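You operate a simulated robot arm through the tools that you are given. There is no shell and no other tool. Be economical: measure what you need, move in short steps, check, and stop when the job is done.

You are at the controls of a simulated two-armed robot. One attempt, no reset.

TASK
Take the cap off the purple-cap bottle and lay it down on the olive bench. Take the full teal carton on the top of the island bench and put it away on the lower shelf of the glove stand. Put the purple cartridge on the slate bench. Put one of the labels from the cream bench on the blue plate. Any order will do. Set down upright: full teal carton, purple cartridge.

It is judged by the outcome, as a careful person would: the job done as asked, and still so three seconds after it is handed in. It fails if anything else is knocked over, pushed out of place, dropped, spilled or broken. Lids that push on must go on centred and level and be pressed home; caps that screw on are set level and turned clockwise until they are tight.

THE ROBOT
Two 7-joint arms with two-finger parallel grippers on one trunk, on a base that drives. Base frame: it is fixed to the floor where the robot stands at the start and does not move with it; the origin is under the middle of the robot, x ahead of it, y to its left, z up. Lengths are in m, angles in rad, forces in N, time in s.
The left shoulder is at the start at [0.07, 0.188, 1.24], the right one opposite. With the tool pointing down near the work surface each hand reaches from about 0.3 to 0.8 m from the robot's upright axis, wherever it stands, measured 20 degrees to its own side. Places, roughly: blue plate (13x9x3 cm) [4, 2.9, 0.9]; full teal carton [1, 3, 1]; label [4, 3.75, 1]; lower shelf of the glove stand [-1.4, 5.6, 0.6]; purple cartridge [1.25, 3.5, 1]; slate bench [-2.3, 3.6, 0.9]. Payload 3.91 kg a hand.
The TCP of each hand is the grasp point between the finger pads, 0.03 m short of the fingertips. In the tool frame z runs along the fingers and y along their closing line. Largest opening 0.11 m; finger width 0.02, thickness 0.01; the body of the gripper, 0.048 by 0.112 m, starts 0.055 m behind the TCP.
Orientation is told as [roll, pitch, yaw] about the base's x, y, z axes, in that order, counted from this pose: with the fingers straight down and closing along the base's y, the tool's x points along the base's -x, its y along +y and its z along -z.

THE INTERFACE
- The arms move only by the tool send_rows. It takes "left_targets", "right_targets" or both (then of equal length, played together; a hand with none holds still); each is a list of rows, each a list of 7 numbers: the shift along the base's x, y, z in m, then the turn, a rotation vector about the base's x, y, z in rad, then the gripper command, from -1 (fully open) to 1 (shut), values between in proportion. In form: [[tx, ty, tz, ax, ay, az, gripper], ...]. A call has 1 to 20 rows; each row shifts and turns the commanded pose from where the row before left it. Each row takes 0.2 s and may step no farther than 0.05 m and 0.15 rad from the row before; otherwise, or with a gripper value out of range, the whole call is refused. Where a pose cannot be reached the arm comes as near as it can. A force on the tool above 40 N (or 10 N above the force at the start of the call, whichever is more), or a blocked arm, ends the call early, and 0.2 s more pass. Each finger travels about 0.072 m/s and halts on what it meets, pressing with about 28 N; the grip force reading is that of the motor and also rises with nothing between the fingers. The clock runs only during rows and for 0.2 s after the last one: add rows that do not move to give the fingers time. The reply holds the time, the measured pose of the TCP, the force on the tool along the base axes, the opening and the grip force, in the units named above and with some noise, with the torque about the TCP (base axes, N m) and any sound that the robot's microphone picked up.
- Cameras (640 x 400 px; columns grow to the right, rows downward): "scene" is now at [0.1337, -0.0244, 1.4604]; the picture's right is [-0.26, -0.96, -0.00], its down [-0.62, 0.17, -0.77] and it looks along [0.74, -0.20, -0.64] (base axes); focal length 281 px, centre (320, 200). "left" rides on the left gripper at [0.072, -0.017, -0.103] in its tool frame; the picture's right is [0.23, 0.97, 0.00], its down [-0.76, 0.18, -0.62] and it looks along [-0.61, 0.14, 0.78] (tool axes); focal length 222 px, centre (320, 200). "right" rides on the right gripper at [0.072, 0.017, -0.103] in its tool frame; the picture's right is [-0.23, 0.97, 0.00], its down [-0.76, -0.18, -0.62] and it looks along [-0.61, -0.14, 0.78] (tool axes); focal length 222 px, centre (320, 200). There is no depth. A picture from a camera that has moved, and an enlarged one, comes with that camera's place and axes in the base frame and with its lens.
- get_image(camera): a new picture of that camera. No time passes.
- slide_trunk(by): slides the trunk up (or, below 0, down) by that many m; the arms and the scene camera ride with it, the base frame stays. It gives what a move gives, with no picture.
- base_move(legs): drives the robot by 1 to 6 legs, each [ahead, turn to the left] in m and rad, along the robot's own axes; the way and the turn of a leg run together, so that a leg with both is an arc; at most 1.5 m and 3.142 rad a leg. The arms and the cameras ride along, it lands a little off, and it stops where it bumps. It gives what a move gives.
- head_to(pan, tilt): turns the head with the scene camera to pan (to the left, within 1.501 rad either way) and tilt (down, from -0.506 to 1.204), counted from straight ahead of the robot. It gives what a move gives.
- zoom(camera, box): a new picture of the part [left, top, right, bottom] of that camera's present view, enlarged. No time passes.
- job_done(): hands the job in; it is judged then, once.

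Go step by step. Nothing tells you exact positions but the pictures and the camera data: compare them with the known pose of the tool, close in by small moves and look again before you grip or let go. The budget is 165 turns and 138 pictures, counting those below and the enlarged ones. Unless the task says otherwise, let go and move clear before handing in, and close with one line.

The tools are called as a command line: name --argument value ..., lists and objects as JSON in quotes. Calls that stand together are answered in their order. send_rows: Moves the arms, as the interface text tells. Its arguments: {"type":"object","properties":{"left_targets":{"type":"array"},"right_targets":{"type":"array"}},"required":[]} The other tools are called the same way: slide_trunk (by) slides the trunk up or down; base_move (legs) drives the base; head_to (pan, tilt) turns the head that bears the scene camera; get_image (camera) takes a picture; zoom (camera, box) takes an enlarged picture of a part of a camera's view; job_done () hands the job in.

At the start:

```text
time: 0.0
left_tool_pos: [0.4529, 0.0584, 1.1875]
left_tcp_rot: [0.001, 0.0, 0.002]
left_wrist_force: [0.1, 0.2, 0.0]
left_wrist_torque: [0.02, 0.01, -0.01]
left_grip_width: 0.11
left_finger_force: 0.0
right_tool_pos: [0.3365, -0.1913, 1.1857]
right_tcp_rot: [0.002, -0.001, 0.001]
right_wrist_force: [-0.1, -0.4, 0.2]
right_wrist_torque: [-0.02, 0.03, 0.0]
right_grip_width: 0.1099
right_finger_force: 0.1
trunk travel left (down, up): [-0.75, 0.19]
robot x, y, heading: [-0.0003, 0.0027, 0.003]
head pan, tilt: [-0.265, 0.693]
```

scene: 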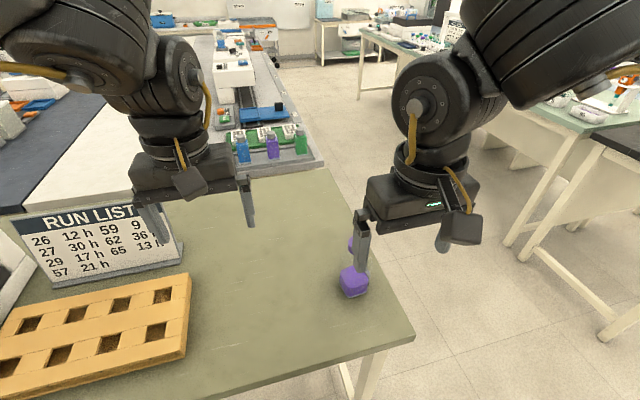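
right: 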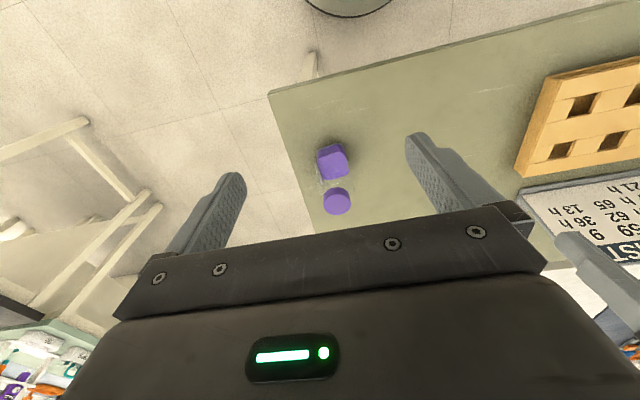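
left: 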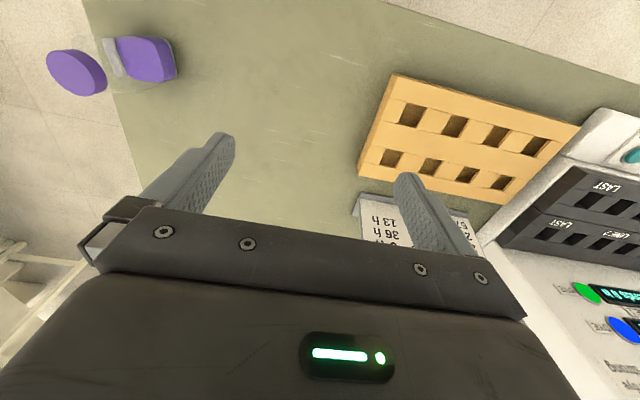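

I see a purple-capped bottle on the olive bench in front of me. I'll zoom in on it first.

zoom --camera "scene" --box '[280, 200, 440, 300]'

zoom --camera "right" --box '[260, 120, 420, 220]'

zoom --camera "left" --box '[20, 10, 220, 135]'

```text
4.00 times, centred on (360, 250) of scene
camera zoom: at [0.1337, -0.0244, 1.4604], right [-0.26, -0.96, 0.0], down [-0.62, 0.17, -0.77], along [0.74, -0.2, -0.64], focal length 1123 px, centre (160, 0)
```

zoom: 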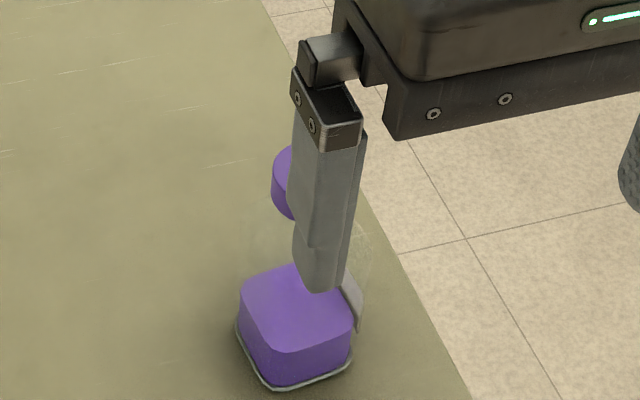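

```text
4.00 times, centred on (340, 170) of right
camera zoom: at [0.2641, -0.1748, 1.2897], right [0.23, 0.97, 0.0], down [0.76, -0.18, 0.62], along [0.61, -0.14, -0.78], focal length 888 px, centre (240, 320)
```

zoom: 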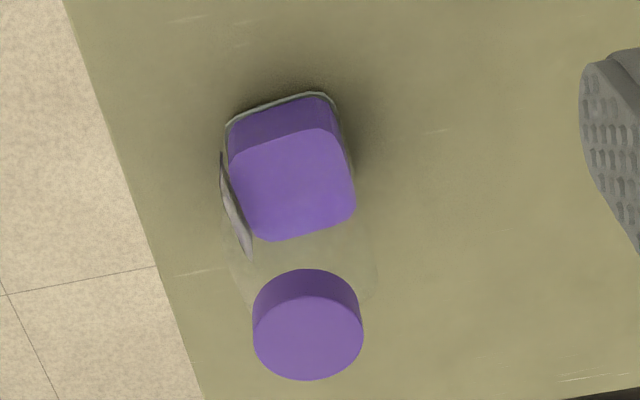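

```text
3.20 times, centred on (120, 72) of left
camera zoom: at [0.3803, 0.0406, 1.2892], right [-0.23, 0.97, 0.0], down [0.76, 0.18, 0.62], along [0.61, 0.14, -0.78], focal length 711 px, centre (960, 608)
```

zoom: 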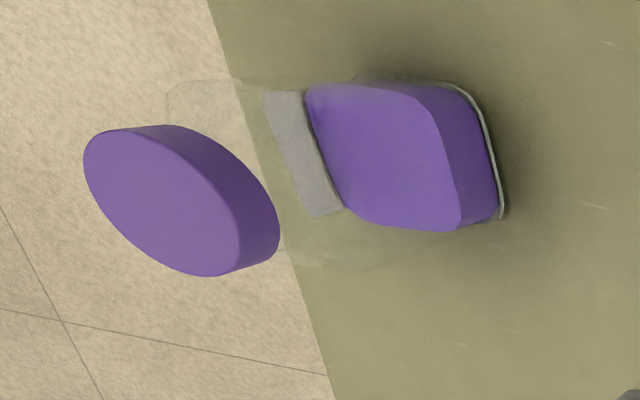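

The bottle is clear glass with a roughly 5 cm square body aligned with the axes, centred near (0.479, -0.198). The purple cap is about 4 cm across, with its top at z≈1.03. I plan to steady the body with the left hand coming in sideways and unscrew with the right hand from above, so I'll turn the left hand first.

send_rows --left_targets '[[0.002, 0, 0, -0.0724, 0.0724, 0.0944, -1], [0.002, 0, 0, -0.0724, 0.0724, 0.0944, -1], [0.002, 0, 0, -0.0724, 0.0724, 0.0944, -1], [0.002, 0, 0, -0.0724, 0.0724, 0.0944, -1], [0.002, 0, 0, -0.0724, 0.0724, 0.0944, -1], [0.002, 0, 0, -0.0724, 0.0724, 0.0944, -1], [0.002, 0, 0, -0.0724, 0.0724, 0.0944, -1], [0.002, 0, 0, -0.0724, 0.0724, 0.0944, -1], [0.002, 0, 0, -0.0724, 0.0724, 0.0944, -1], [0.002, 0, 0, -0.0724, 0.0724, 0.0944, -1], [0.002, 0, 0, -0.0724, 0.0724, 0.0944, -1], [0.002, 0, 0, -0.0724, 0.0724, 0.0944, -1], [0.002, 0, 0, -0.0724, 0.0724, 0.0944, -1], [0, 0, 0, -0.0724, 0.0724, 0.0944, -1]]'

get_image --camera "left"

get_image --camera "scene"

```text
time: 3.0
left_tool_pos: [0.4798, 0.0593, 1.1885]
left_tcp_rot: [0.007, 1.311, 1.578]
left_wrist_force: [0.0, 0.2, 0.1]
left_wrist_torque: [0.01, 0.04, 0.02]
left_grip_width: 0.11
left_finger_force: 0.1
right_tool_pos: [0.3356, -0.19, 1.1864]
right_tcp_rot: [0.002, 0.0, 0.0]
right_wrist_force: [0.4, 0.4, 0.9]
right_wrist_torque: [0.02, -0.02, -0.03]
right_grip_width: 0.1099
right_finger_force: 0.1
trunk travel left (down, up): [-0.75, 0.19]
robot x, y, heading: [0.003, 0.0001, 0.003]
head pan, tilt: [-0.265, 0.693]
```

```text
131 pictures are left
camera left: at [0.4957, 0.1395, 1.283], right [-0.97, -0.06, 0.22], down [-0.18, 0.8, -0.58], along [-0.14, -0.6, -0.79], focal length 222 px, centre (320, 200)
```

left: 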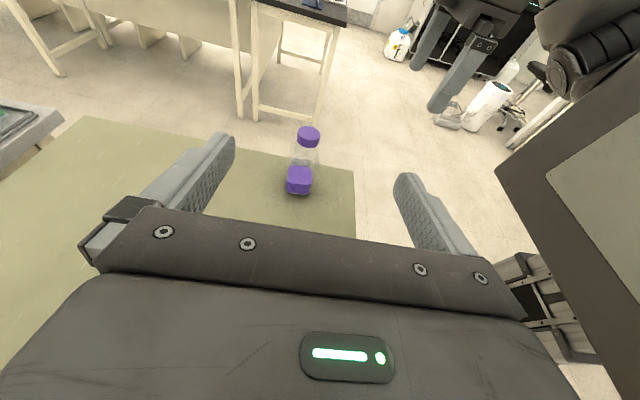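

```text
130 pictures are left
camera scene: at [0.1335, -0.0234, 1.4605], right [-0.26, -0.96, 0.0], down [-0.62, 0.17, -0.77], along [0.74, -0.2, -0.64], focal length 281 px, centre (320, 200)
```

scene: 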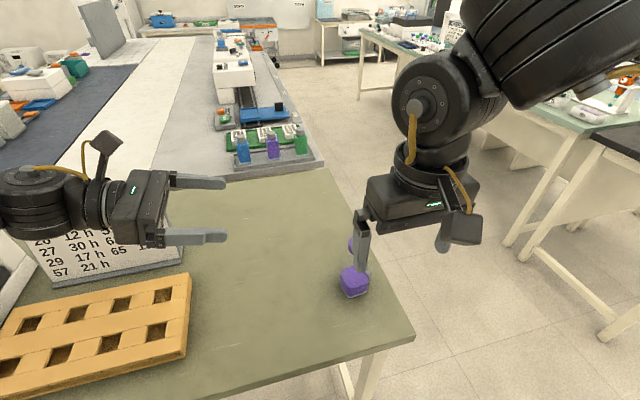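

The left hand now points toward -y as I wanted. I'll zoom in for the shape of the bottle body.

zoom --camera "left" --box '[240, 110, 368, 190]'

```text
5.00 times, centred on (304, 150) of left
camera zoom: at [0.4957, 0.1395, 1.283], right [-0.97, -0.06, 0.22], down [-0.18, 0.8, -0.58], along [-0.14, -0.6, -0.79], focal length 1111 px, centre (400, 450)
```

zoom: 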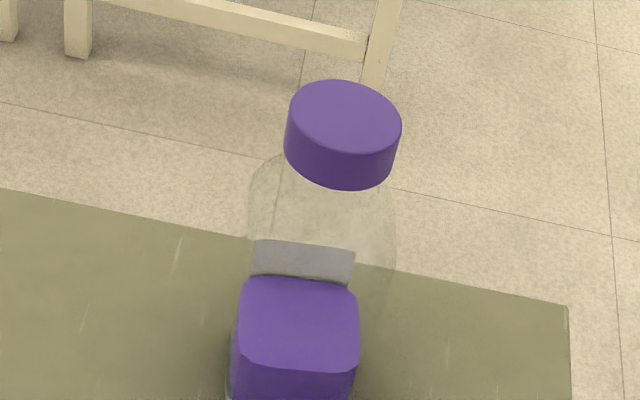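

send_rows --left_targets '[[0, -0.03, -0.035, 0, 0, 0, -1], [0, -0.03, -0.035, 0, 0, 0, -1], [0, -0.03, -0.035, 0, 0, 0, -1], [0, -0.03, -0.035, 0, 0, 0, -1], [0, -0.025, -0.025, 0, 0, 0, -1], [0, -0.02, -0.025, 0, 0, 0, -1], [0, 0, 0, 0, 0, 0, -1]]'

get_image --camera "left"

get_image --camera "scene"

```text
time: 4.6
left_tool_pos: [0.4798, -0.1056, 0.9986]
left_tcp_rot: [0.001, 1.308, 1.572]
left_wrist_force: [0.7, -0.3, -0.4]
left_wrist_torque: [-0.01, 0.03, 0.01]
left_grip_width: 0.11
left_finger_force: 0.0
right_tool_pos: [0.3367, -0.1908, 1.1877]
right_tcp_rot: [0.002, -0.002, 0.0]
right_wrist_force: [-0.5, 0.8, -0.6]
right_wrist_torque: [0.04, 0.0, -0.04]
right_grip_width: 0.1099
right_finger_force: 0.1
trunk travel left (down, up): [-0.75, 0.19]
robot x, y, heading: [0.0018, -0.0022, -0.003]
head pan, tilt: [-0.265, 0.693]
```

```text
128 pictures are left
camera left: at [0.4953, -0.0256, 1.0939], right [-0.97, -0.06, 0.22], down [-0.18, 0.8, -0.57], along [-0.14, -0.6, -0.79], focal length 222 px, centre (320, 200)
```

left: 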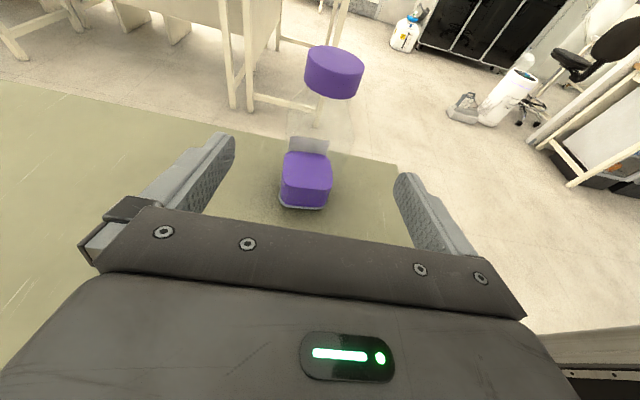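

```text
127 pictures are left
camera scene: at [0.1336, -0.024, 1.4604], right [-0.26, -0.96, 0.0], down [-0.62, 0.17, -0.77], along [0.74, -0.2, -0.64], focal length 281 px, centre (320, 200)
```

scene: 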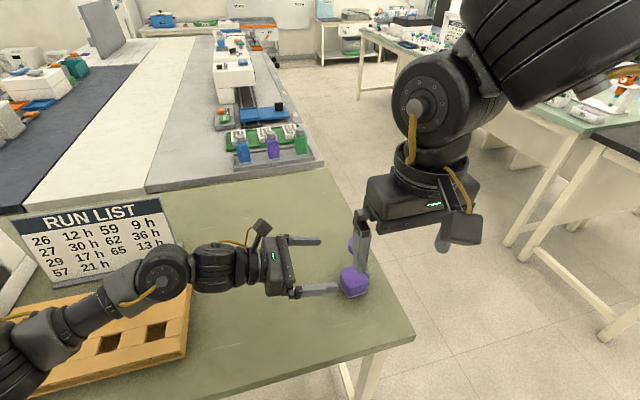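

send_rows --left_targets '[[0, -0.022, -0.0135, 0, 0, 0, -1], [0, -0.022, -0.0135, 0, 0, 0, -1], [0, -0.022, -0.0135, 0, 0, 0, -1], [-0.001, -0.021, -0.0135, 0, 0, 0, -1], [0, 0, 0, 0, 0, 0, -1], [0, 0, 0, 0, 0, 0, -0.2], [0, 0, 0, 0, 0, 0, -0.2]]'

get_image --camera "left"

get_image --camera "right"

```text
time: 6.2
left_tool_pos: [0.4784, -0.1921, 0.9452]
left_tcp_rot: [0.002, 1.309, 1.575]
left_wrist_force: [0.4, -0.3, 0.1]
left_wrist_torque: [0.0, 0.0, 0.01]
left_grip_width: 0.0663
left_finger_force: 0.0
right_tool_pos: [0.336, -0.1916, 1.1862]
right_tcp_rot: [0.003, -0.001, -0.001]
right_wrist_force: [0.6, -0.4, 0.1]
right_wrist_torque: [-0.02, 0.01, 0.04]
right_grip_width: 0.1098
right_finger_force: 0.1
trunk travel left (down, up): [-0.75, 0.19]
robot x, y, heading: [-0.0025, 0.0018, -0.002]
head pan, tilt: [-0.265, 0.693]
```

```text
126 pictures are left
camera left: at [0.4943, -0.1131, 1.0396], right [-0.97, -0.06, 0.22], down [-0.18, 0.8, -0.57], along [-0.14, -0.6, -0.79], focal length 222 px, centre (320, 200)
```

left: 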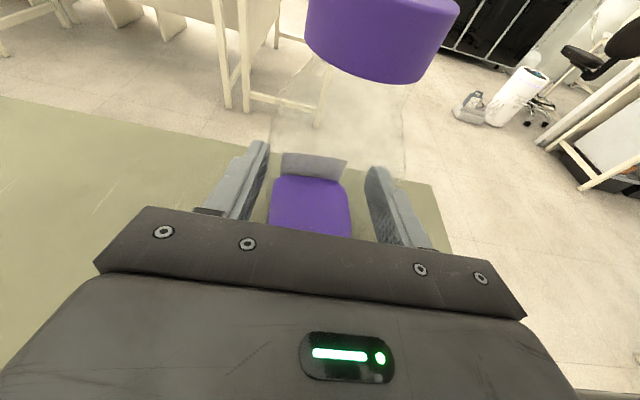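

```text
125 pictures are left
camera right: at [0.2641, -0.1752, 1.2896], right [0.23, 0.97, 0.0], down [0.76, -0.18, 0.62], along [0.61, -0.14, -0.78], focal length 222 px, centre (320, 200)
```

right: 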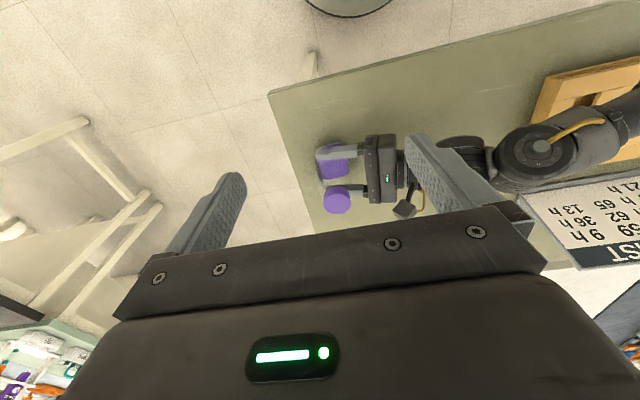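

send_rows --left_targets '[[0.002, 0, 0, 0, 0, 0, -0.2], [0, 0, 0, 0, 0, 0, 0.0], [0, 0, 0, 0, 0, 0, 0.1], [0, 0, 0, 0, 0, 0, 0.3], [0, 0, 0, 0, 0, 0, 0.3]]'

```text
time: 7.4
left_tool_pos: [0.4806, -0.1917, 0.9454]
left_tcp_rot: [-0.001, 1.31, 1.572]
left_wrist_force: [-0.1, 0.2, 0.8]
left_wrist_torque: [-0.06, -0.06, 0.02]
left_grip_width: 0.0598
left_finger_force: 28.3
right_tool_pos: [0.3384, -0.1921, 1.1853]
right_tcp_rot: [0.001, -0.002, 0.002]
right_wrist_force: [0.2, 0.5, 0.0]
right_wrist_torque: [-0.01, 0.02, 0.02]
right_grip_width: 0.1098
right_finger_force: 0.0
trunk travel left (down, up): [-0.75, 0.19]
robot x, y, heading: [0.0028, 0.0008, 0.005]
head pan, tilt: [-0.265, 0.693]
```

send_rows --right_targets '[[0.018, -0.001, 0, 0, 0, -0.15, -0.2], [0.018, -0.001, 0, 0, 0, -0.15, -0.2], [0.018, -0.001, 0, 0, 0, -0.15, -0.2], [0.018, -0.001, 0, 0, 0, -0.15, -0.2], [0.018, -0.001, 0, 0, 0, -0.15, -0.2], [0.018, -0.001, 0, 0, 0, -0.15, -0.2], [0.018, -0.001, 0, 0, 0, -0.15, -0.2], [0.017, 0, 0, 0, 0, -0.15, -0.2], [0, 0, -0.04, 0, 0, 0, -0.2], [0, 0, -0.03, 0, 0, 0, -0.2], [0, 0, 0, 0, 0, 0, -0.2]]'

get_image --camera "right"

get_image --camera "scene"

get_image --camera "left"

```text
time: 9.8
left_tool_pos: [0.4792, -0.193, 0.9448]
left_tcp_rot: [0.0, 1.309, 1.57]
left_wrist_force: [0.0, 0.5, 0.5]
left_wrist_torque: [-0.01, -0.05, 0.03]
left_grip_width: 0.0595
left_finger_force: 28.3
right_tool_pos: [0.4782, -0.1973, 1.1169]
right_tcp_rot: [0.002, -0.002, -1.199]
right_wrist_force: [0.0, 0.4, -0.5]
right_wrist_torque: [-0.01, 0.01, 0.02]
right_grip_width: 0.0661
right_finger_force: 0.0
trunk travel left (down, up): [-0.75, 0.19]
robot x, y, heading: [0.0035, -0.0038, -0.0]
head pan, tilt: [-0.265, 0.693]
```

```text
124 pictures are left
camera right: at [0.4679, -0.1239, 1.2199], right [0.99, 0.14, 0.0], down [0.11, -0.77, 0.62], along [0.09, -0.62, -0.78], focal length 222 px, centre (320, 200)
```

right: 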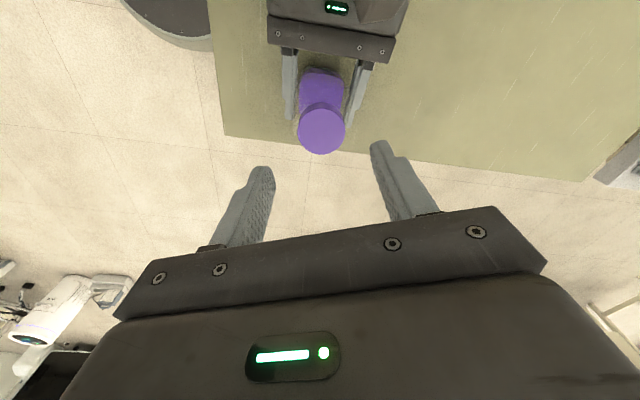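

```text
123 pictures are left
camera scene: at [0.1334, -0.0241, 1.4604], right [-0.26, -0.96, 0.0], down [-0.62, 0.17, -0.77], along [0.74, -0.2, -0.64], focal length 281 px, centre (320, 200)
```

scene: 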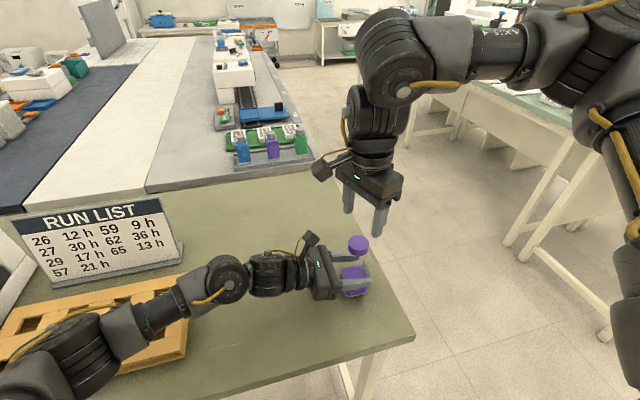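

```text
122 pictures are left
camera left: at [0.4961, -0.1127, 1.0395], right [-0.97, -0.06, 0.22], down [-0.18, 0.8, -0.57], along [-0.14, -0.6, -0.79], focal length 222 px, centre (320, 200)
```

left: 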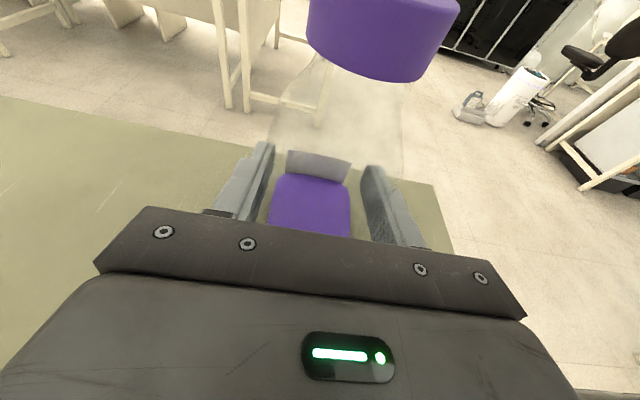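

send_rows --right_targets '[[0.001, 0, -0.027, 0, 0, 0, -0.2], [0.001, 0, -0.027, 0, 0, 0, -0.2], [0, 0, -0.027, 0, 0, 0, -0.2], [0, 0, 0, 0, 0, 0, -0.2]]'

get_image --camera "right"

get_image --camera "left"

```text
time: 10.8
left_tool_pos: [0.48, -0.1927, 0.9452]
left_tcp_rot: [0.0, 1.308, 1.571]
left_wrist_force: [-0.1, -0.9, 0.2]
left_wrist_torque: [-0.09, -0.06, 0.01]
left_grip_width: 0.0597
left_finger_force: 28.8
right_tool_pos: [0.4816, -0.199, 1.0381]
right_tcp_rot: [0.004, -0.001, -1.199]
right_wrist_force: [0.2, -0.2, 0.1]
right_wrist_torque: [0.03, -0.01, -0.03]
right_grip_width: 0.0659
right_finger_force: 0.0
trunk travel left (down, up): [-0.75, 0.19]
robot x, y, heading: [-0.0011, 0.001, 0.006]
head pan, tilt: [-0.265, 0.693]
```

```text
121 pictures are left
camera right: at [0.4712, -0.1253, 1.1404], right [0.99, 0.14, 0.0], down [0.11, -0.77, 0.62], along [0.09, -0.62, -0.78], focal length 222 px, centre (320, 200)
```

right: 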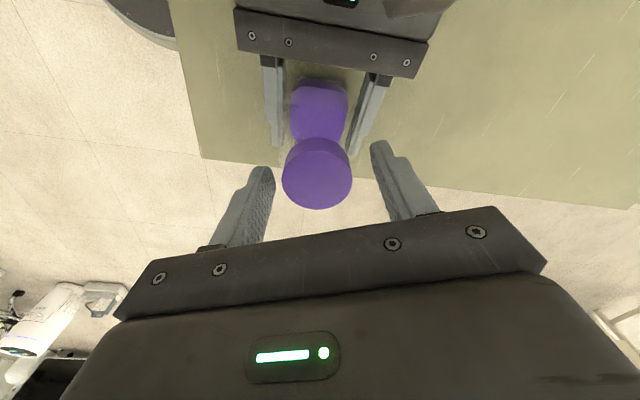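

```text
120 pictures are left
camera left: at [0.4962, -0.1129, 1.0395], right [-0.97, -0.06, 0.22], down [-0.18, 0.8, -0.57], along [-0.14, -0.6, -0.79], focal length 222 px, centre (320, 200)
```

left: 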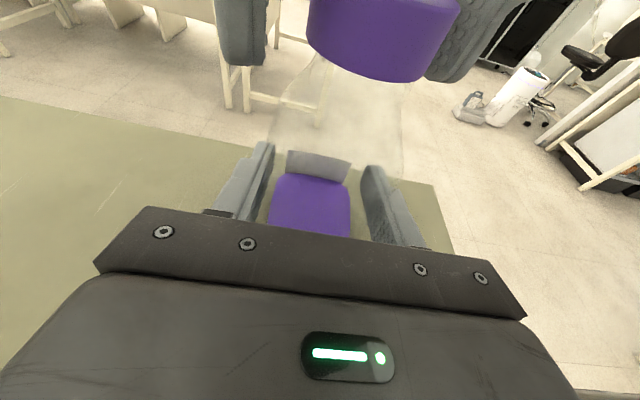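

send_rows --right_targets '[[0, 0, -0.002, 0, 0, 0, 0.1], [0, 0, 0, 0, 0, 0, 0.4], [0, 0, 0, 0, 0, 0, 0.6], [0, 0, 0, 0, 0, 0, 0.6]]'

```text
time: 11.8
left_tool_pos: [0.4825, -0.1924, 0.9446]
left_tcp_rot: [-0.001, 1.308, 1.572]
left_wrist_force: [8.6, 4.7, 0.1]
left_wrist_torque: [-0.42, 0.46, 0.02]
left_grip_width: 0.0597
left_finger_force: 27.7
right_tool_pos: [0.4815, -0.1986, 1.0341]
right_tcp_rot: [0.001, -0.003, -1.199]
right_wrist_force: [-8.8, -4.2, 1.6]
right_wrist_torque: [-0.08, 0.17, 0.01]
right_grip_width: 0.0431
right_finger_force: 27.6
trunk travel left (down, up): [-0.75, 0.19]
robot x, y, heading: [-0.0031, -0.0013, 0.003]
head pan, tilt: [-0.265, 0.693]
```

send_rows --right_targets '[[-0.002, -0.001, 0, 0, 0, 0, 0.7], [0, 0, 0, 0, 0, 0.1, 0.7], [0, 0, 0, 0, 0, 0.1, 0.7], [0, 0, 0, 0, 0, 0.1, 0.7], [0, 0, 0, 0, 0, 0.1, 0.7]]'

```text
time: 13.0
left_tool_pos: [0.4795, -0.1923, 0.9449]
left_tcp_rot: [0.001, 1.311, 1.568]
left_wrist_force: [-5.9, 5.4, -0.1]
left_wrist_torque: [-0.16, -0.67, -0.08]
left_grip_width: 0.0598
left_finger_force: 27.8
right_tool_pos: [0.4795, -0.2001, 1.0344]
right_tcp_rot: [0.005, -0.004, -0.797]
right_wrist_force: [7.7, -4.6, 6.9]
right_wrist_torque: [-0.11, -0.1, 0.0]
right_grip_width: 0.0431
right_finger_force: 28.1
trunk travel left (down, up): [-0.75, 0.19]
robot x, y, heading: [0.0005, 0.0015, -0.003]
head pan, tilt: [-0.265, 0.693]
```

send_rows --right_targets '[[0.001, 0.0, 0.0004, 0, 0, 0, 0.7], [0, 0, 0.0001, 0, 0, 0.14, 0.7], [0, 0, 0.0001, 0, 0, 0.14, 0.7], [0, 0, 0.0001, 0, 0, 0.14, 0.7], [0, 0, 0.0001, 0, 0, 0.14, 0.7], [0, 0, 0.0001, 0, 0, 0.14, 0.7]]'

```text
time: 14.6
left_tool_pos: [0.4792, -0.1909, 0.9469]
left_tcp_rot: [-0.011, 1.309, 1.562]
left_wrist_force: [-1.4, 12.4, 8.8]
left_wrist_torque: [0.85, 0.03, 0.01]
left_grip_width: 0.0598
left_finger_force: 28.0
right_tool_pos: [0.4779, -0.1835, 1.033]
right_tcp_rot: [0.007, -0.007, -0.133]
right_wrist_force: [0.0, -3.4, 18.8]
right_wrist_torque: [0.34, 0.31, -0.02]
right_grip_width: 0.0437
right_finger_force: 28.0
right hand out of reach, approached as far as the arm can: row 6
trunk travel left (down, up): [-0.75, 0.19]
robot x, y, heading: [-0.0019, -0.0005, 0.001]
head pan, tilt: [-0.265, 0.693]
stopped in row 6 (right hand): the force on the tool passed its limit (the readings are from after the stop); the commanded pose is now the measured one
```

get_image --camera "left"

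get_image --camera "right"

get_image --camera "scene"

```text
119 pictures are left
camera left: at [0.494, -0.1111, 1.0409], right [-0.97, -0.06, 0.22], down [-0.18, 0.8, -0.58], along [-0.14, -0.6, -0.79], focal length 222 px, centre (320, 200)
```

left: 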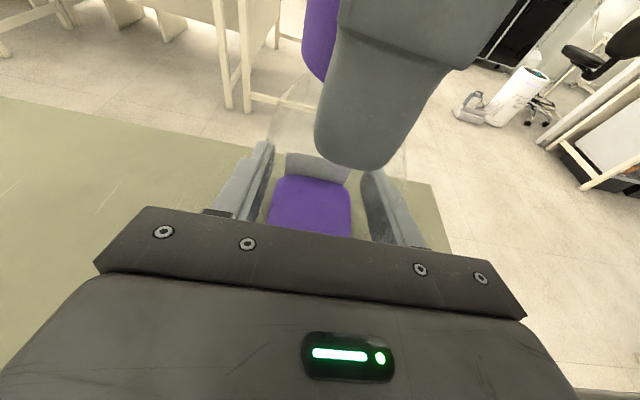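

```text
118 pictures are left
camera right: at [0.4074, -0.1581, 1.1356], right [0.35, 0.94, 0.01], down [0.73, -0.28, 0.63], along [0.59, -0.22, -0.78], focal length 222 px, centre (320, 200)
```

right: 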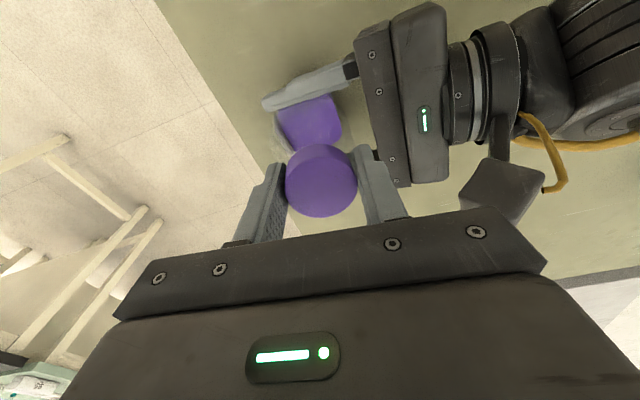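

```text
117 pictures are left
camera scene: at [0.1302, -0.0231, 1.4609], right [-0.26, -0.96, 0.0], down [-0.61, 0.17, -0.77], along [0.74, -0.2, -0.64], focal length 281 px, centre (320, 200)
```

scene: 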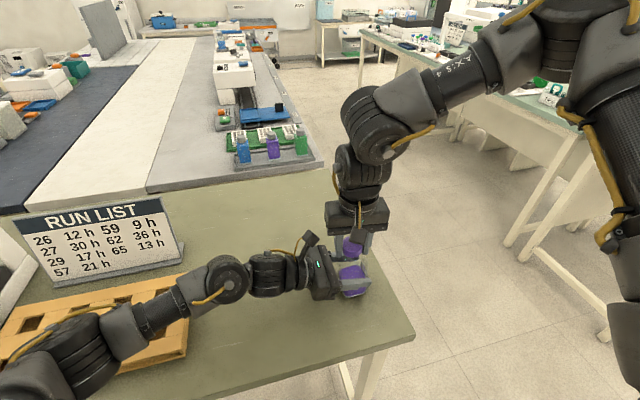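

send_rows --right_targets '[[0, 0, 0.01, 0, 0, 0, 0.7], [0, 0, 0.01, 0, 0, 0, 0.7], [0, 0, 0, 0, 0, 0, 0.7]]'

get_image --camera "right"

get_image --camera "left"

```text
time: 15.4
left_tool_pos: [0.4798, -0.1934, 0.9453]
left_tcp_rot: [0.002, 1.311, 1.571]
left_wrist_force: [0.9, 2.7, 23.1]
left_wrist_torque: [0.25, -0.03, 0.03]
left_grip_width: 0.0599
left_finger_force: 27.6
right_tool_pos: [0.4788, -0.1863, 1.0474]
right_tcp_rot: [0.001, 0.0, -0.134]
right_wrist_force: [-0.9, -2.1, -21.6]
right_wrist_torque: [-0.2, 0.43, 0.0]
right_grip_width: 0.0435
right_finger_force: 27.8
trunk travel left (down, up): [-0.75, 0.19]
robot x, y, heading: [0.0025, 0.0013, 0.004]
head pan, tilt: [-0.265, 0.693]
```

```text
116 pictures are left
camera right: at [0.4091, -0.1593, 1.1518], right [0.35, 0.94, 0.0], down [0.73, -0.28, 0.62], along [0.58, -0.22, -0.78], focal length 222 px, centre (320, 200)
```

right: 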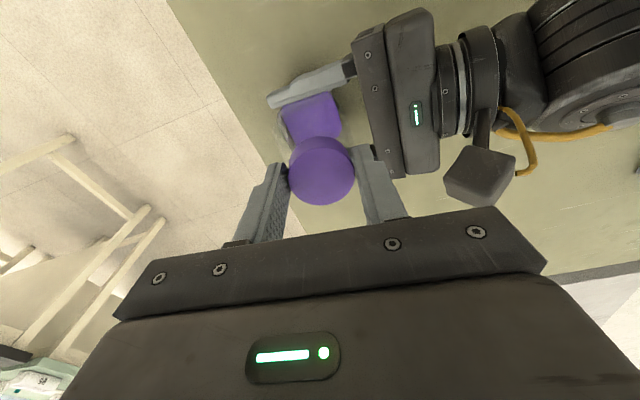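

```text
115 pictures are left
camera left: at [0.4966, -0.1125, 1.0396], right [-0.97, -0.06, 0.22], down [-0.18, 0.8, -0.58], along [-0.14, -0.6, -0.79], focal length 222 px, centre (320, 200)
```

left: 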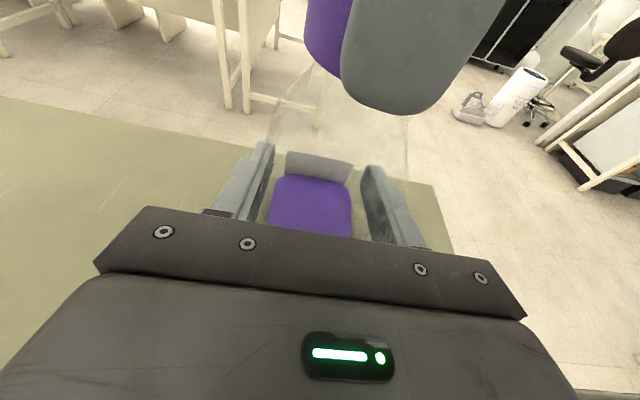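

zoom --camera "scene" --box '[290, 190, 418, 310]'

zoom --camera "right" --box '[230, 80, 422, 230]'

```text
3.33 times, centred on (354, 250) of scene
camera zoom: at [0.1342, -0.024, 1.4603], right [-0.26, -0.96, 0.0], down [-0.62, 0.17, -0.77], along [0.74, -0.2, -0.64], focal length 936 px, centre (207, 33)
```

zoom: 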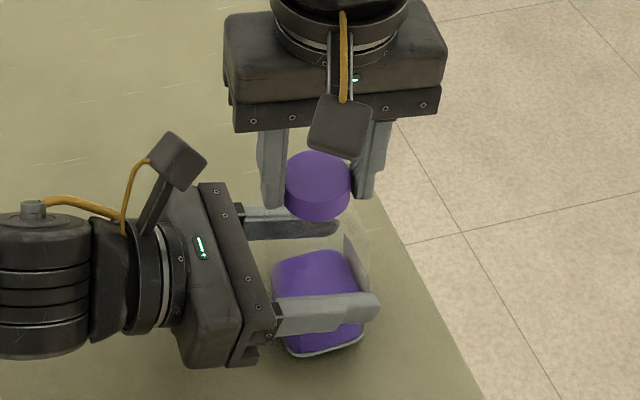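

```text
2.67 times, centred on (326, 155) of right
camera zoom: at [0.4091, -0.1593, 1.1518], right [0.35, 0.94, 0.0], down [0.73, -0.28, 0.62], along [0.58, -0.22, -0.78], focal length 592 px, centre (304, 320)
```

zoom: 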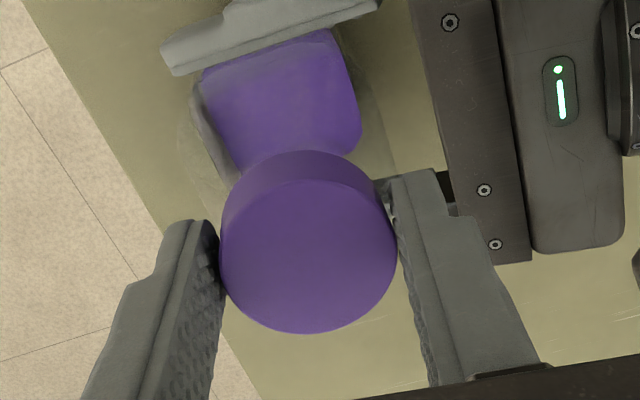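

The bottle seems to have leaned about 0.15 rad in the left grip when the right arm ran out of reach and drifted. I'll gently push the cap back over the base with the right hand and check the forces.

send_rows --right_targets '[[0, -0.002, -0.004, 0, 0, 0, 0.7], [0.001, -0.003, -0.003, 0, 0, 0, 0.7], [0, -0.003, 0, 0, 0, 0, 0.7], [0, -0.003, 0, 0, 0, 0, 0.7], [0, 0, 0, 0, 0, 0, 0.7]]'

zoom --camera "scene" --box '[290, 190, 418, 310]'

```text
time: 16.6
left_tool_pos: [0.4795, -0.192, 0.9418]
left_tcp_rot: [0.009, 1.305, 1.579]
left_wrist_force: [17.6, -17.4, -6.2]
left_wrist_torque: [0.63, 0.55, 0.08]
left_grip_width: 0.06
left_finger_force: 27.6
right_tool_pos: [0.4803, -0.1956, 1.0432]
right_tcp_rot: [0.005, -0.004, -0.13]
right_wrist_force: [-15.5, 15.4, 15.9]
right_wrist_torque: [0.5, 0.47, -0.03]
right_grip_width: 0.043
right_finger_force: 27.9
trunk travel left (down, up): [-0.75, 0.19]
robot x, y, heading: [0.0013, 0.0033, -0.003]
head pan, tilt: [-0.265, 0.693]
```

```text
3.33 times, centred on (354, 250) of scene
camera zoom: at [0.1331, -0.0243, 1.4604], right [-0.26, -0.96, 0.0], down [-0.62, 0.17, -0.77], along [0.74, -0.2, -0.64], focal length 936 px, centre (207, 33)
```

zoom: 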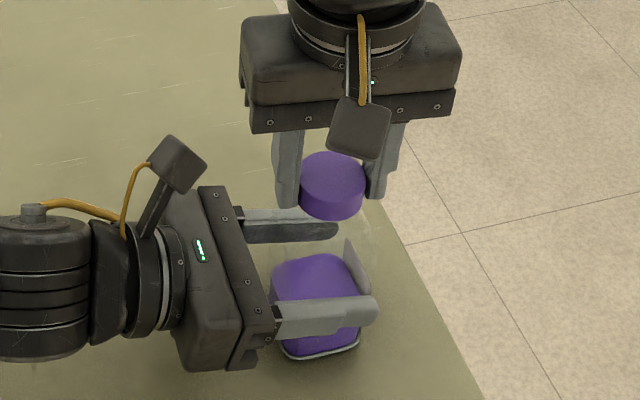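

The cap is back over the base, so I'll ease the load and release the right hand to check the bottle.

send_rows --right_targets '[[-0.002, 0.001, 0.001, 0, 0, 0, 0.5], [0, 0, 0, 0, 0, 0, 0.1], [0, 0, 0, 0, 0, 0, -0.2], [0, 0, 0, 0, 0, 0, -0.2]]'

zoom --camera "scene" --box '[290, 190, 418, 310]'

get_image --camera "left"

```text
time: 17.6
left_tool_pos: [0.4799, -0.1924, 0.9432]
left_tcp_rot: [0.006, 1.307, 1.575]
left_wrist_force: [0.1, 0.2, -1.7]
left_wrist_torque: [-0.02, 0.03, 0.0]
left_grip_width: 0.0596
left_finger_force: 28.0
right_tool_pos: [0.4789, -0.1952, 1.0435]
right_tcp_rot: [0.003, -0.001, -0.132]
right_wrist_force: [0.1, 0.1, 0.1]
right_wrist_torque: [0.03, -0.02, -0.01]
right_grip_width: 0.066
right_finger_force: 0.0
trunk travel left (down, up): [-0.75, 0.19]
robot x, y, heading: [0.0007, 0.002, -0.003]
head pan, tilt: [-0.265, 0.693]
```

```text
3.33 times, centred on (354, 250) of scene
camera zoom: at [0.134, -0.0247, 1.4603], right [-0.26, -0.96, 0.0], down [-0.62, 0.17, -0.77], along [0.74, -0.2, -0.64], focal length 936 px, centre (207, 33)
```

zoom: 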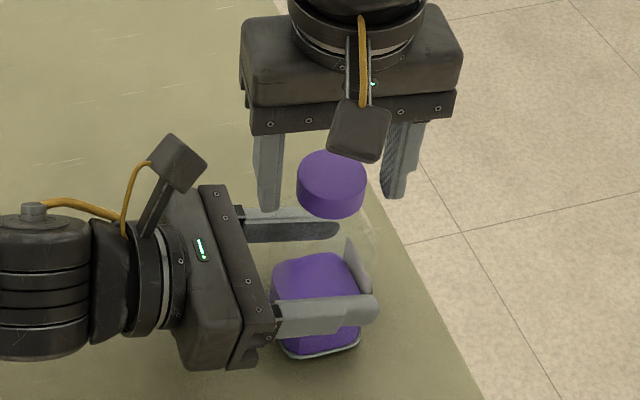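

```text
110 pictures are left
camera left: at [0.4958, -0.113, 1.0383], right [-0.97, -0.06, 0.22], down [-0.18, 0.8, -0.57], along [-0.14, -0.6, -0.79], focal length 222 px, centre (320, 200)
```

left: 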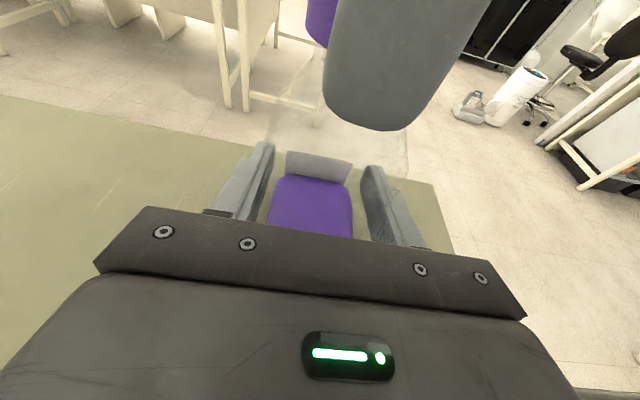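

send_rows --right_targets '[[0, 0, 0, 0, 0, -0.15, -0.2], [0, 0, 0, 0, 0, -0.15, -0.2], [0, 0, 0, 0, 0, -0.15, -0.2], [0, 0, 0, 0, 0, -0.15, -0.2], [0, 0, 0, 0, 0, -0.15, -0.2], [0, 0, 0, 0, 0, -0.15, -0.2], [0, 0, 0, 0, 0, -0.15, -0.2], [0, 0, 0, 0, 0, -0.15, -0.2], [0, 0, 0, 0, 0, 0, -0.2]]'

zoom --camera "right" --box '[230, 80, 422, 230]'

get_image --camera "left"

```text
time: 19.6
left_tool_pos: [0.4798, -0.1927, 0.944]
left_tcp_rot: [0.006, 1.307, 1.577]
left_wrist_force: [-0.5, 0.6, -1.7]
left_wrist_torque: [0.01, 0.01, 0.04]
left_grip_width: 0.06
left_finger_force: 27.5
right_tool_pos: [0.4779, -0.195, 1.0436]
right_tcp_rot: [0.004, -0.001, -1.333]
right_wrist_force: [1.1, -0.1, -0.5]
right_wrist_torque: [-0.03, 0.02, 0.0]
right_grip_width: 0.0661
right_finger_force: 0.1
trunk travel left (down, up): [-0.75, 0.19]
robot x, y, heading: [-0.0003, -0.0017, 0.001]
head pan, tilt: [-0.265, 0.693]
```

```text
2.67 times, centred on (326, 155) of right
camera zoom: at [0.4773, -0.1209, 1.1467], right [1.0, 0.01, 0.0], down [0.0, -0.78, 0.62], along [0.01, -0.62, -0.78], focal length 592 px, centre (304, 320)
```

zoom: 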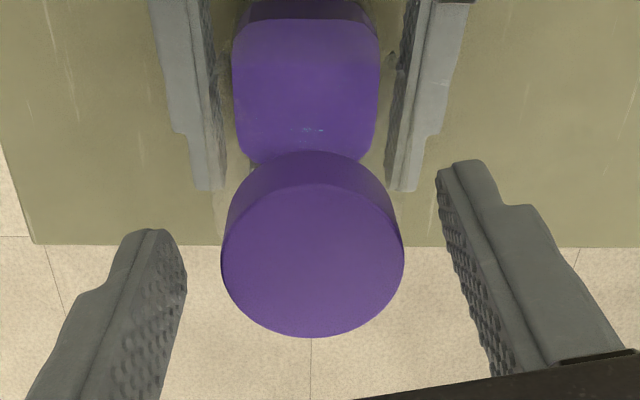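

```text
108 pictures are left
camera left: at [0.4958, -0.1128, 1.0385], right [-0.97, -0.06, 0.22], down [-0.18, 0.8, -0.57], along [-0.14, -0.6, -0.79], focal length 222 px, centre (320, 200)
```

left: 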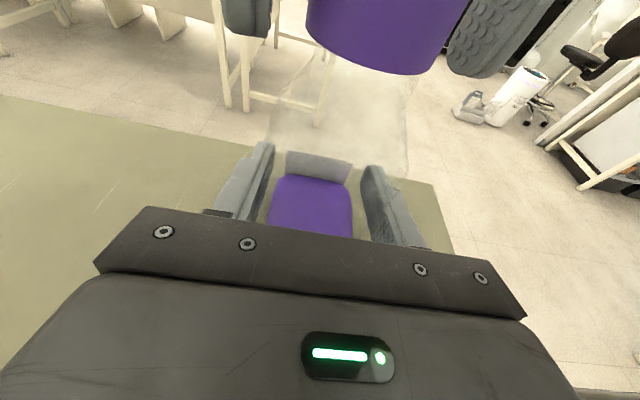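

send_rows --right_targets '[[0.002, 0.0005, -0.004, 0, 0, 0, -0.2], [0, 0, 0, 0, 0, 0, 0.1], [0, 0, 0, 0, 0, 0, 0.5], [0, 0, 0, 0, 0, 0, 0.7], [0, 0, 0.0002, 0, 0, 0.14, 0.7], [0, 0, 0.0002, 0, 0, 0.14, 0.7], [0, 0, 0.0002, 0, 0, 0.14, 0.7], [0, 0, 0.0002, 0, 0, 0.14, 0.7]]'

```text
time: 21.4
left_tool_pos: [0.4804, -0.1923, 0.943]
left_tcp_rot: [0.005, 1.307, 1.577]
left_wrist_force: [5.5, -0.1, -1.2]
left_wrist_torque: [-0.01, 0.47, 0.03]
left_grip_width: 0.0596
left_finger_force: 27.4
right_tool_pos: [0.4795, -0.195, 1.0409]
right_tcp_rot: [0.002, 0.0, -0.768]
right_wrist_force: [-6.3, 0.7, -1.2]
right_wrist_torque: [0.05, 0.08, 0.01]
right_grip_width: 0.0402
right_finger_force: 28.2
trunk travel left (down, up): [-0.75, 0.19]
robot x, y, heading: [-0.0018, -0.0007, 0.001]
head pan, tilt: [-0.265, 0.693]
```

send_rows --right_targets '[[0, 0, 0.0002, 0, 0, 0.14, 0.7], [0, 0, 0.0002, 0, 0, 0.14, 0.7], [0, 0, 0.0002, 0, 0, 0.1, 0.7], [0, 0, 0, 0, 0, 0, 0.7]]'

get_image --camera "left"

zoom --camera "right" --box '[230, 80, 422, 230]'

```text
time: 22.4
left_tool_pos: [0.48, -0.1931, 0.9432]
left_tcp_rot: [0.004, 1.306, 1.576]
left_wrist_force: [9.7, 1.6, -1.0]
left_wrist_torque: [-0.23, 0.91, 0.01]
left_grip_width: 0.0599
left_finger_force: 28.3
right_tool_pos: [0.4792, -0.1951, 1.0407]
right_tcp_rot: [0.004, -0.001, -0.392]
right_wrist_force: [-11.7, -2.4, -1.2]
right_wrist_torque: [-0.02, 0.13, 0.01]
right_grip_width: 0.0401
right_finger_force: 28.4
trunk travel left (down, up): [-0.75, 0.19]
robot x, y, heading: [0.0002, -0.0005, -0.001]
head pan, tilt: [-0.265, 0.693]
```

```text
107 pictures are left
camera left: at [0.4965, -0.1126, 1.0385], right [-0.97, -0.06, 0.22], down [-0.18, 0.8, -0.57], along [-0.14, -0.6, -0.79], focal length 222 px, centre (320, 200)
```

left: 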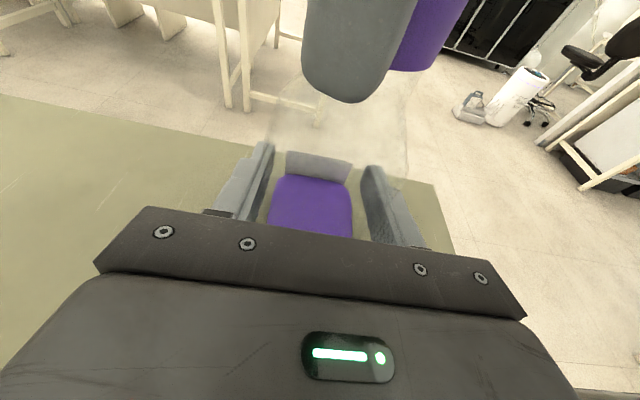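

```text
2.67 times, centred on (326, 155) of right
camera zoom: at [0.4195, -0.1522, 1.1436], right [0.58, 0.81, 0.0], down [0.64, -0.46, 0.62], along [0.51, -0.36, -0.78], focal length 592 px, centre (304, 320)
```

zoom: 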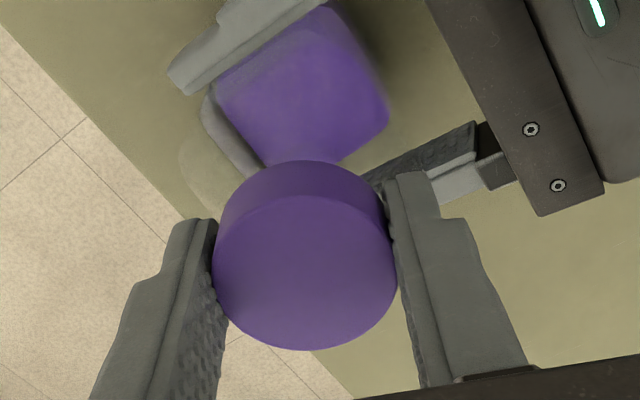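

send_rows --right_targets '[[-0.0015, 0, 0.002, 0, 0, 0, 0.7], [0, 0, 0.002, 0, 0, 0, 0.7], [0, 0, 0.0, 0, 0, 0, 0.7]]'

```text
time: 23.2
left_tool_pos: [0.4799, -0.1928, 0.9456]
left_tcp_rot: [-0.002, 1.312, 1.566]
left_wrist_force: [-0.3, 4.5, 20.6]
left_wrist_torque: [-0.36, 0.32, -0.02]
left_grip_width: 0.06
left_finger_force: 28.1
right_tool_pos: [0.479, -0.1958, 1.0423]
right_tcp_rot: [0.003, -0.001, -0.395]
right_wrist_force: [-1.3, -5.6, -21.5]
right_wrist_torque: [-0.21, -0.26, 0.03]
right_grip_width: 0.0399
right_finger_force: 27.8
trunk travel left (down, up): [-0.75, 0.19]
robot x, y, heading: [0.0001, 0.0039, -0.002]
head pan, tilt: [-0.265, 0.693]
```

send_rows --right_targets '[[0, 0.001, -0.004, 0, 0, 0, 0.7], [0, 0, 0, 0, 0, 0, 0], [0, 0, 0, 0, 0, 0, -0.2], [0, 0, 0, 0, 0, -0.15, -0.2], [0, 0, 0, 0, 0, -0.15, -0.2], [0, 0, 0, 0, 0, -0.15, -0.2], [0, 0, 0, 0, 0, -0.15, -0.2], [0, 0, 0, 0, 0, -0.15, -0.2], [0, 0, 0, 0, 0, -0.15, -0.2], [0, 0, 0, 0, 0, -0.15, -0.2], [0, 0, 0, 0, 0, -0.15, -0.2], [0, 0, 0, 0, 0, -0.15, -0.2], [0, 0, 0, 0, 0, -0.15, -0.2], [0, 0, 0, 0, 0, 0, -0.2]]'

zoom --camera "right" --box '[230, 80, 422, 230]'

```text
time: 26.2
left_tool_pos: [0.4789, -0.1931, 0.945]
left_tcp_rot: [0.007, 1.309, 1.577]
left_wrist_force: [1.1, 0.5, -1.5]
left_wrist_torque: [0.0, -0.04, 0.0]
left_grip_width: 0.0599
left_finger_force: 28.4
right_tool_pos: [0.4789, -0.1957, 1.0412]
right_tcp_rot: [0.005, -0.003, -1.893]
right_wrist_force: [1.0, 0.5, -0.6]
right_wrist_torque: [0.02, -0.01, -0.01]
right_grip_width: 0.066
right_finger_force: 0.0
trunk travel left (down, up): [-0.75, 0.19]
robot x, y, heading: [-0.0021, -0.0008, 0.002]
head pan, tilt: [-0.265, 0.693]
```

```text
2.67 times, centred on (326, 155) of right
camera zoom: at [0.5177, -0.1308, 1.1441], right [0.85, -0.52, 0.0], down [-0.41, -0.66, 0.62], along [-0.32, -0.53, -0.78], focal length 592 px, centre (304, 320)
```

zoom: 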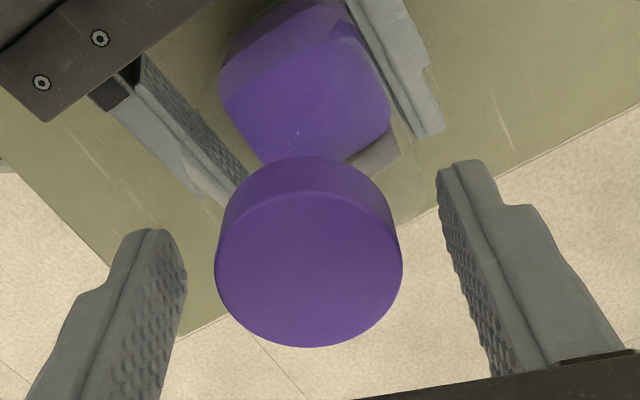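

send_rows --right_targets '[[0, 0, -0.002, 0, 0, 0, -0.2], [0, 0, 0, 0, 0, 0, 0.1], [0, 0, 0, 0, 0, 0, 0.5], [0, 0, 0, 0, 0, 0, 0.8], [0, 0, 0.0002, 0, 0, 0.15, 0.8], [0, 0, 0.0002, 0, 0, 0.15, 0.8], [0, 0, 0.0002, 0, 0, 0.15, 0.8], [0, 0, 0.0002, 0, 0, 0.15, 0.8], [0, 0, 0.0002, 0, 0, 0.15, 0.8], [0, 0, 0.0002, 0, 0, 0.15, 0.8], [0, 0, 0.0002, 0, 0, 0.15, 0.8], [0, 0, 0.0002, 0, 0, 0.15, 0.8], [0, 0, 0.0002, 0, 0, 0.15, 0.8], [0, 0, 0.0002, 0, 0, 0.15, 0.8], [0, 0, 0, 0, 0, 0, 0.8]]'

zoom --camera "right" --box '[230, 80, 422, 230]'

```text
time: 29.4
left_tool_pos: [0.4808, -0.1921, 0.9441]
left_tcp_rot: [0.006, 1.309, 1.578]
left_wrist_force: [3.9, -5.8, 1.0]
left_wrist_torque: [0.42, 0.27, 0.01]
left_grip_width: 0.0599
left_finger_force: 28.0
right_tool_pos: [0.4786, -0.1953, 1.0407]
right_tcp_rot: [0.003, -0.001, -0.388]
right_wrist_force: [-2.7, 6.0, -3.5]
right_wrist_torque: [0.09, 0.07, -0.01]
right_grip_width: 0.0401
right_finger_force: 28.1
trunk travel left (down, up): [-0.75, 0.19]
robot x, y, heading: [-0.0003, 0.0008, 0.0]
head pan, tilt: [-0.265, 0.693]
```

```text
2.67 times, centred on (326, 155) of right
camera zoom: at [0.4184, -0.1517, 1.144], right [0.58, 0.81, 0.0], down [0.64, -0.46, 0.62], along [0.51, -0.36, -0.78], focal length 592 px, centre (304, 320)
```

zoom: 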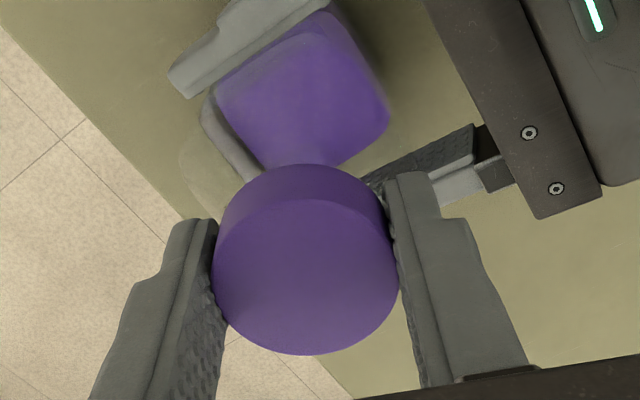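

send_rows --right_targets '[[0, 0, 0.002, 0, 0, 0, 0.8], [0, 0, 0.002, 0, 0, 0, 0.8], [0, 0, 0.0, 0, 0, 0, 0.8]]'

```text
time: 30.2
left_tool_pos: [0.4801, -0.1925, 0.9454]
left_tcp_rot: [-0.001, 1.312, 1.569]
left_wrist_force: [1.4, -2.5, 19.9]
left_wrist_torque: [0.19, 0.13, 0.01]
left_grip_width: 0.0598
left_finger_force: 27.9
right_tool_pos: [0.4788, -0.1946, 1.044]
right_tcp_rot: [0.002, 0.0, -0.392]
right_wrist_force: [-2.2, 2.1, -22.0]
right_wrist_torque: [-0.02, 0.05, -0.01]
right_grip_width: 0.0403
right_finger_force: 28.2
trunk travel left (down, up): [-0.75, 0.19]
robot x, y, heading: [-0.0027, -0.0018, -0.0]
head pan, tilt: [-0.265, 0.693]
```

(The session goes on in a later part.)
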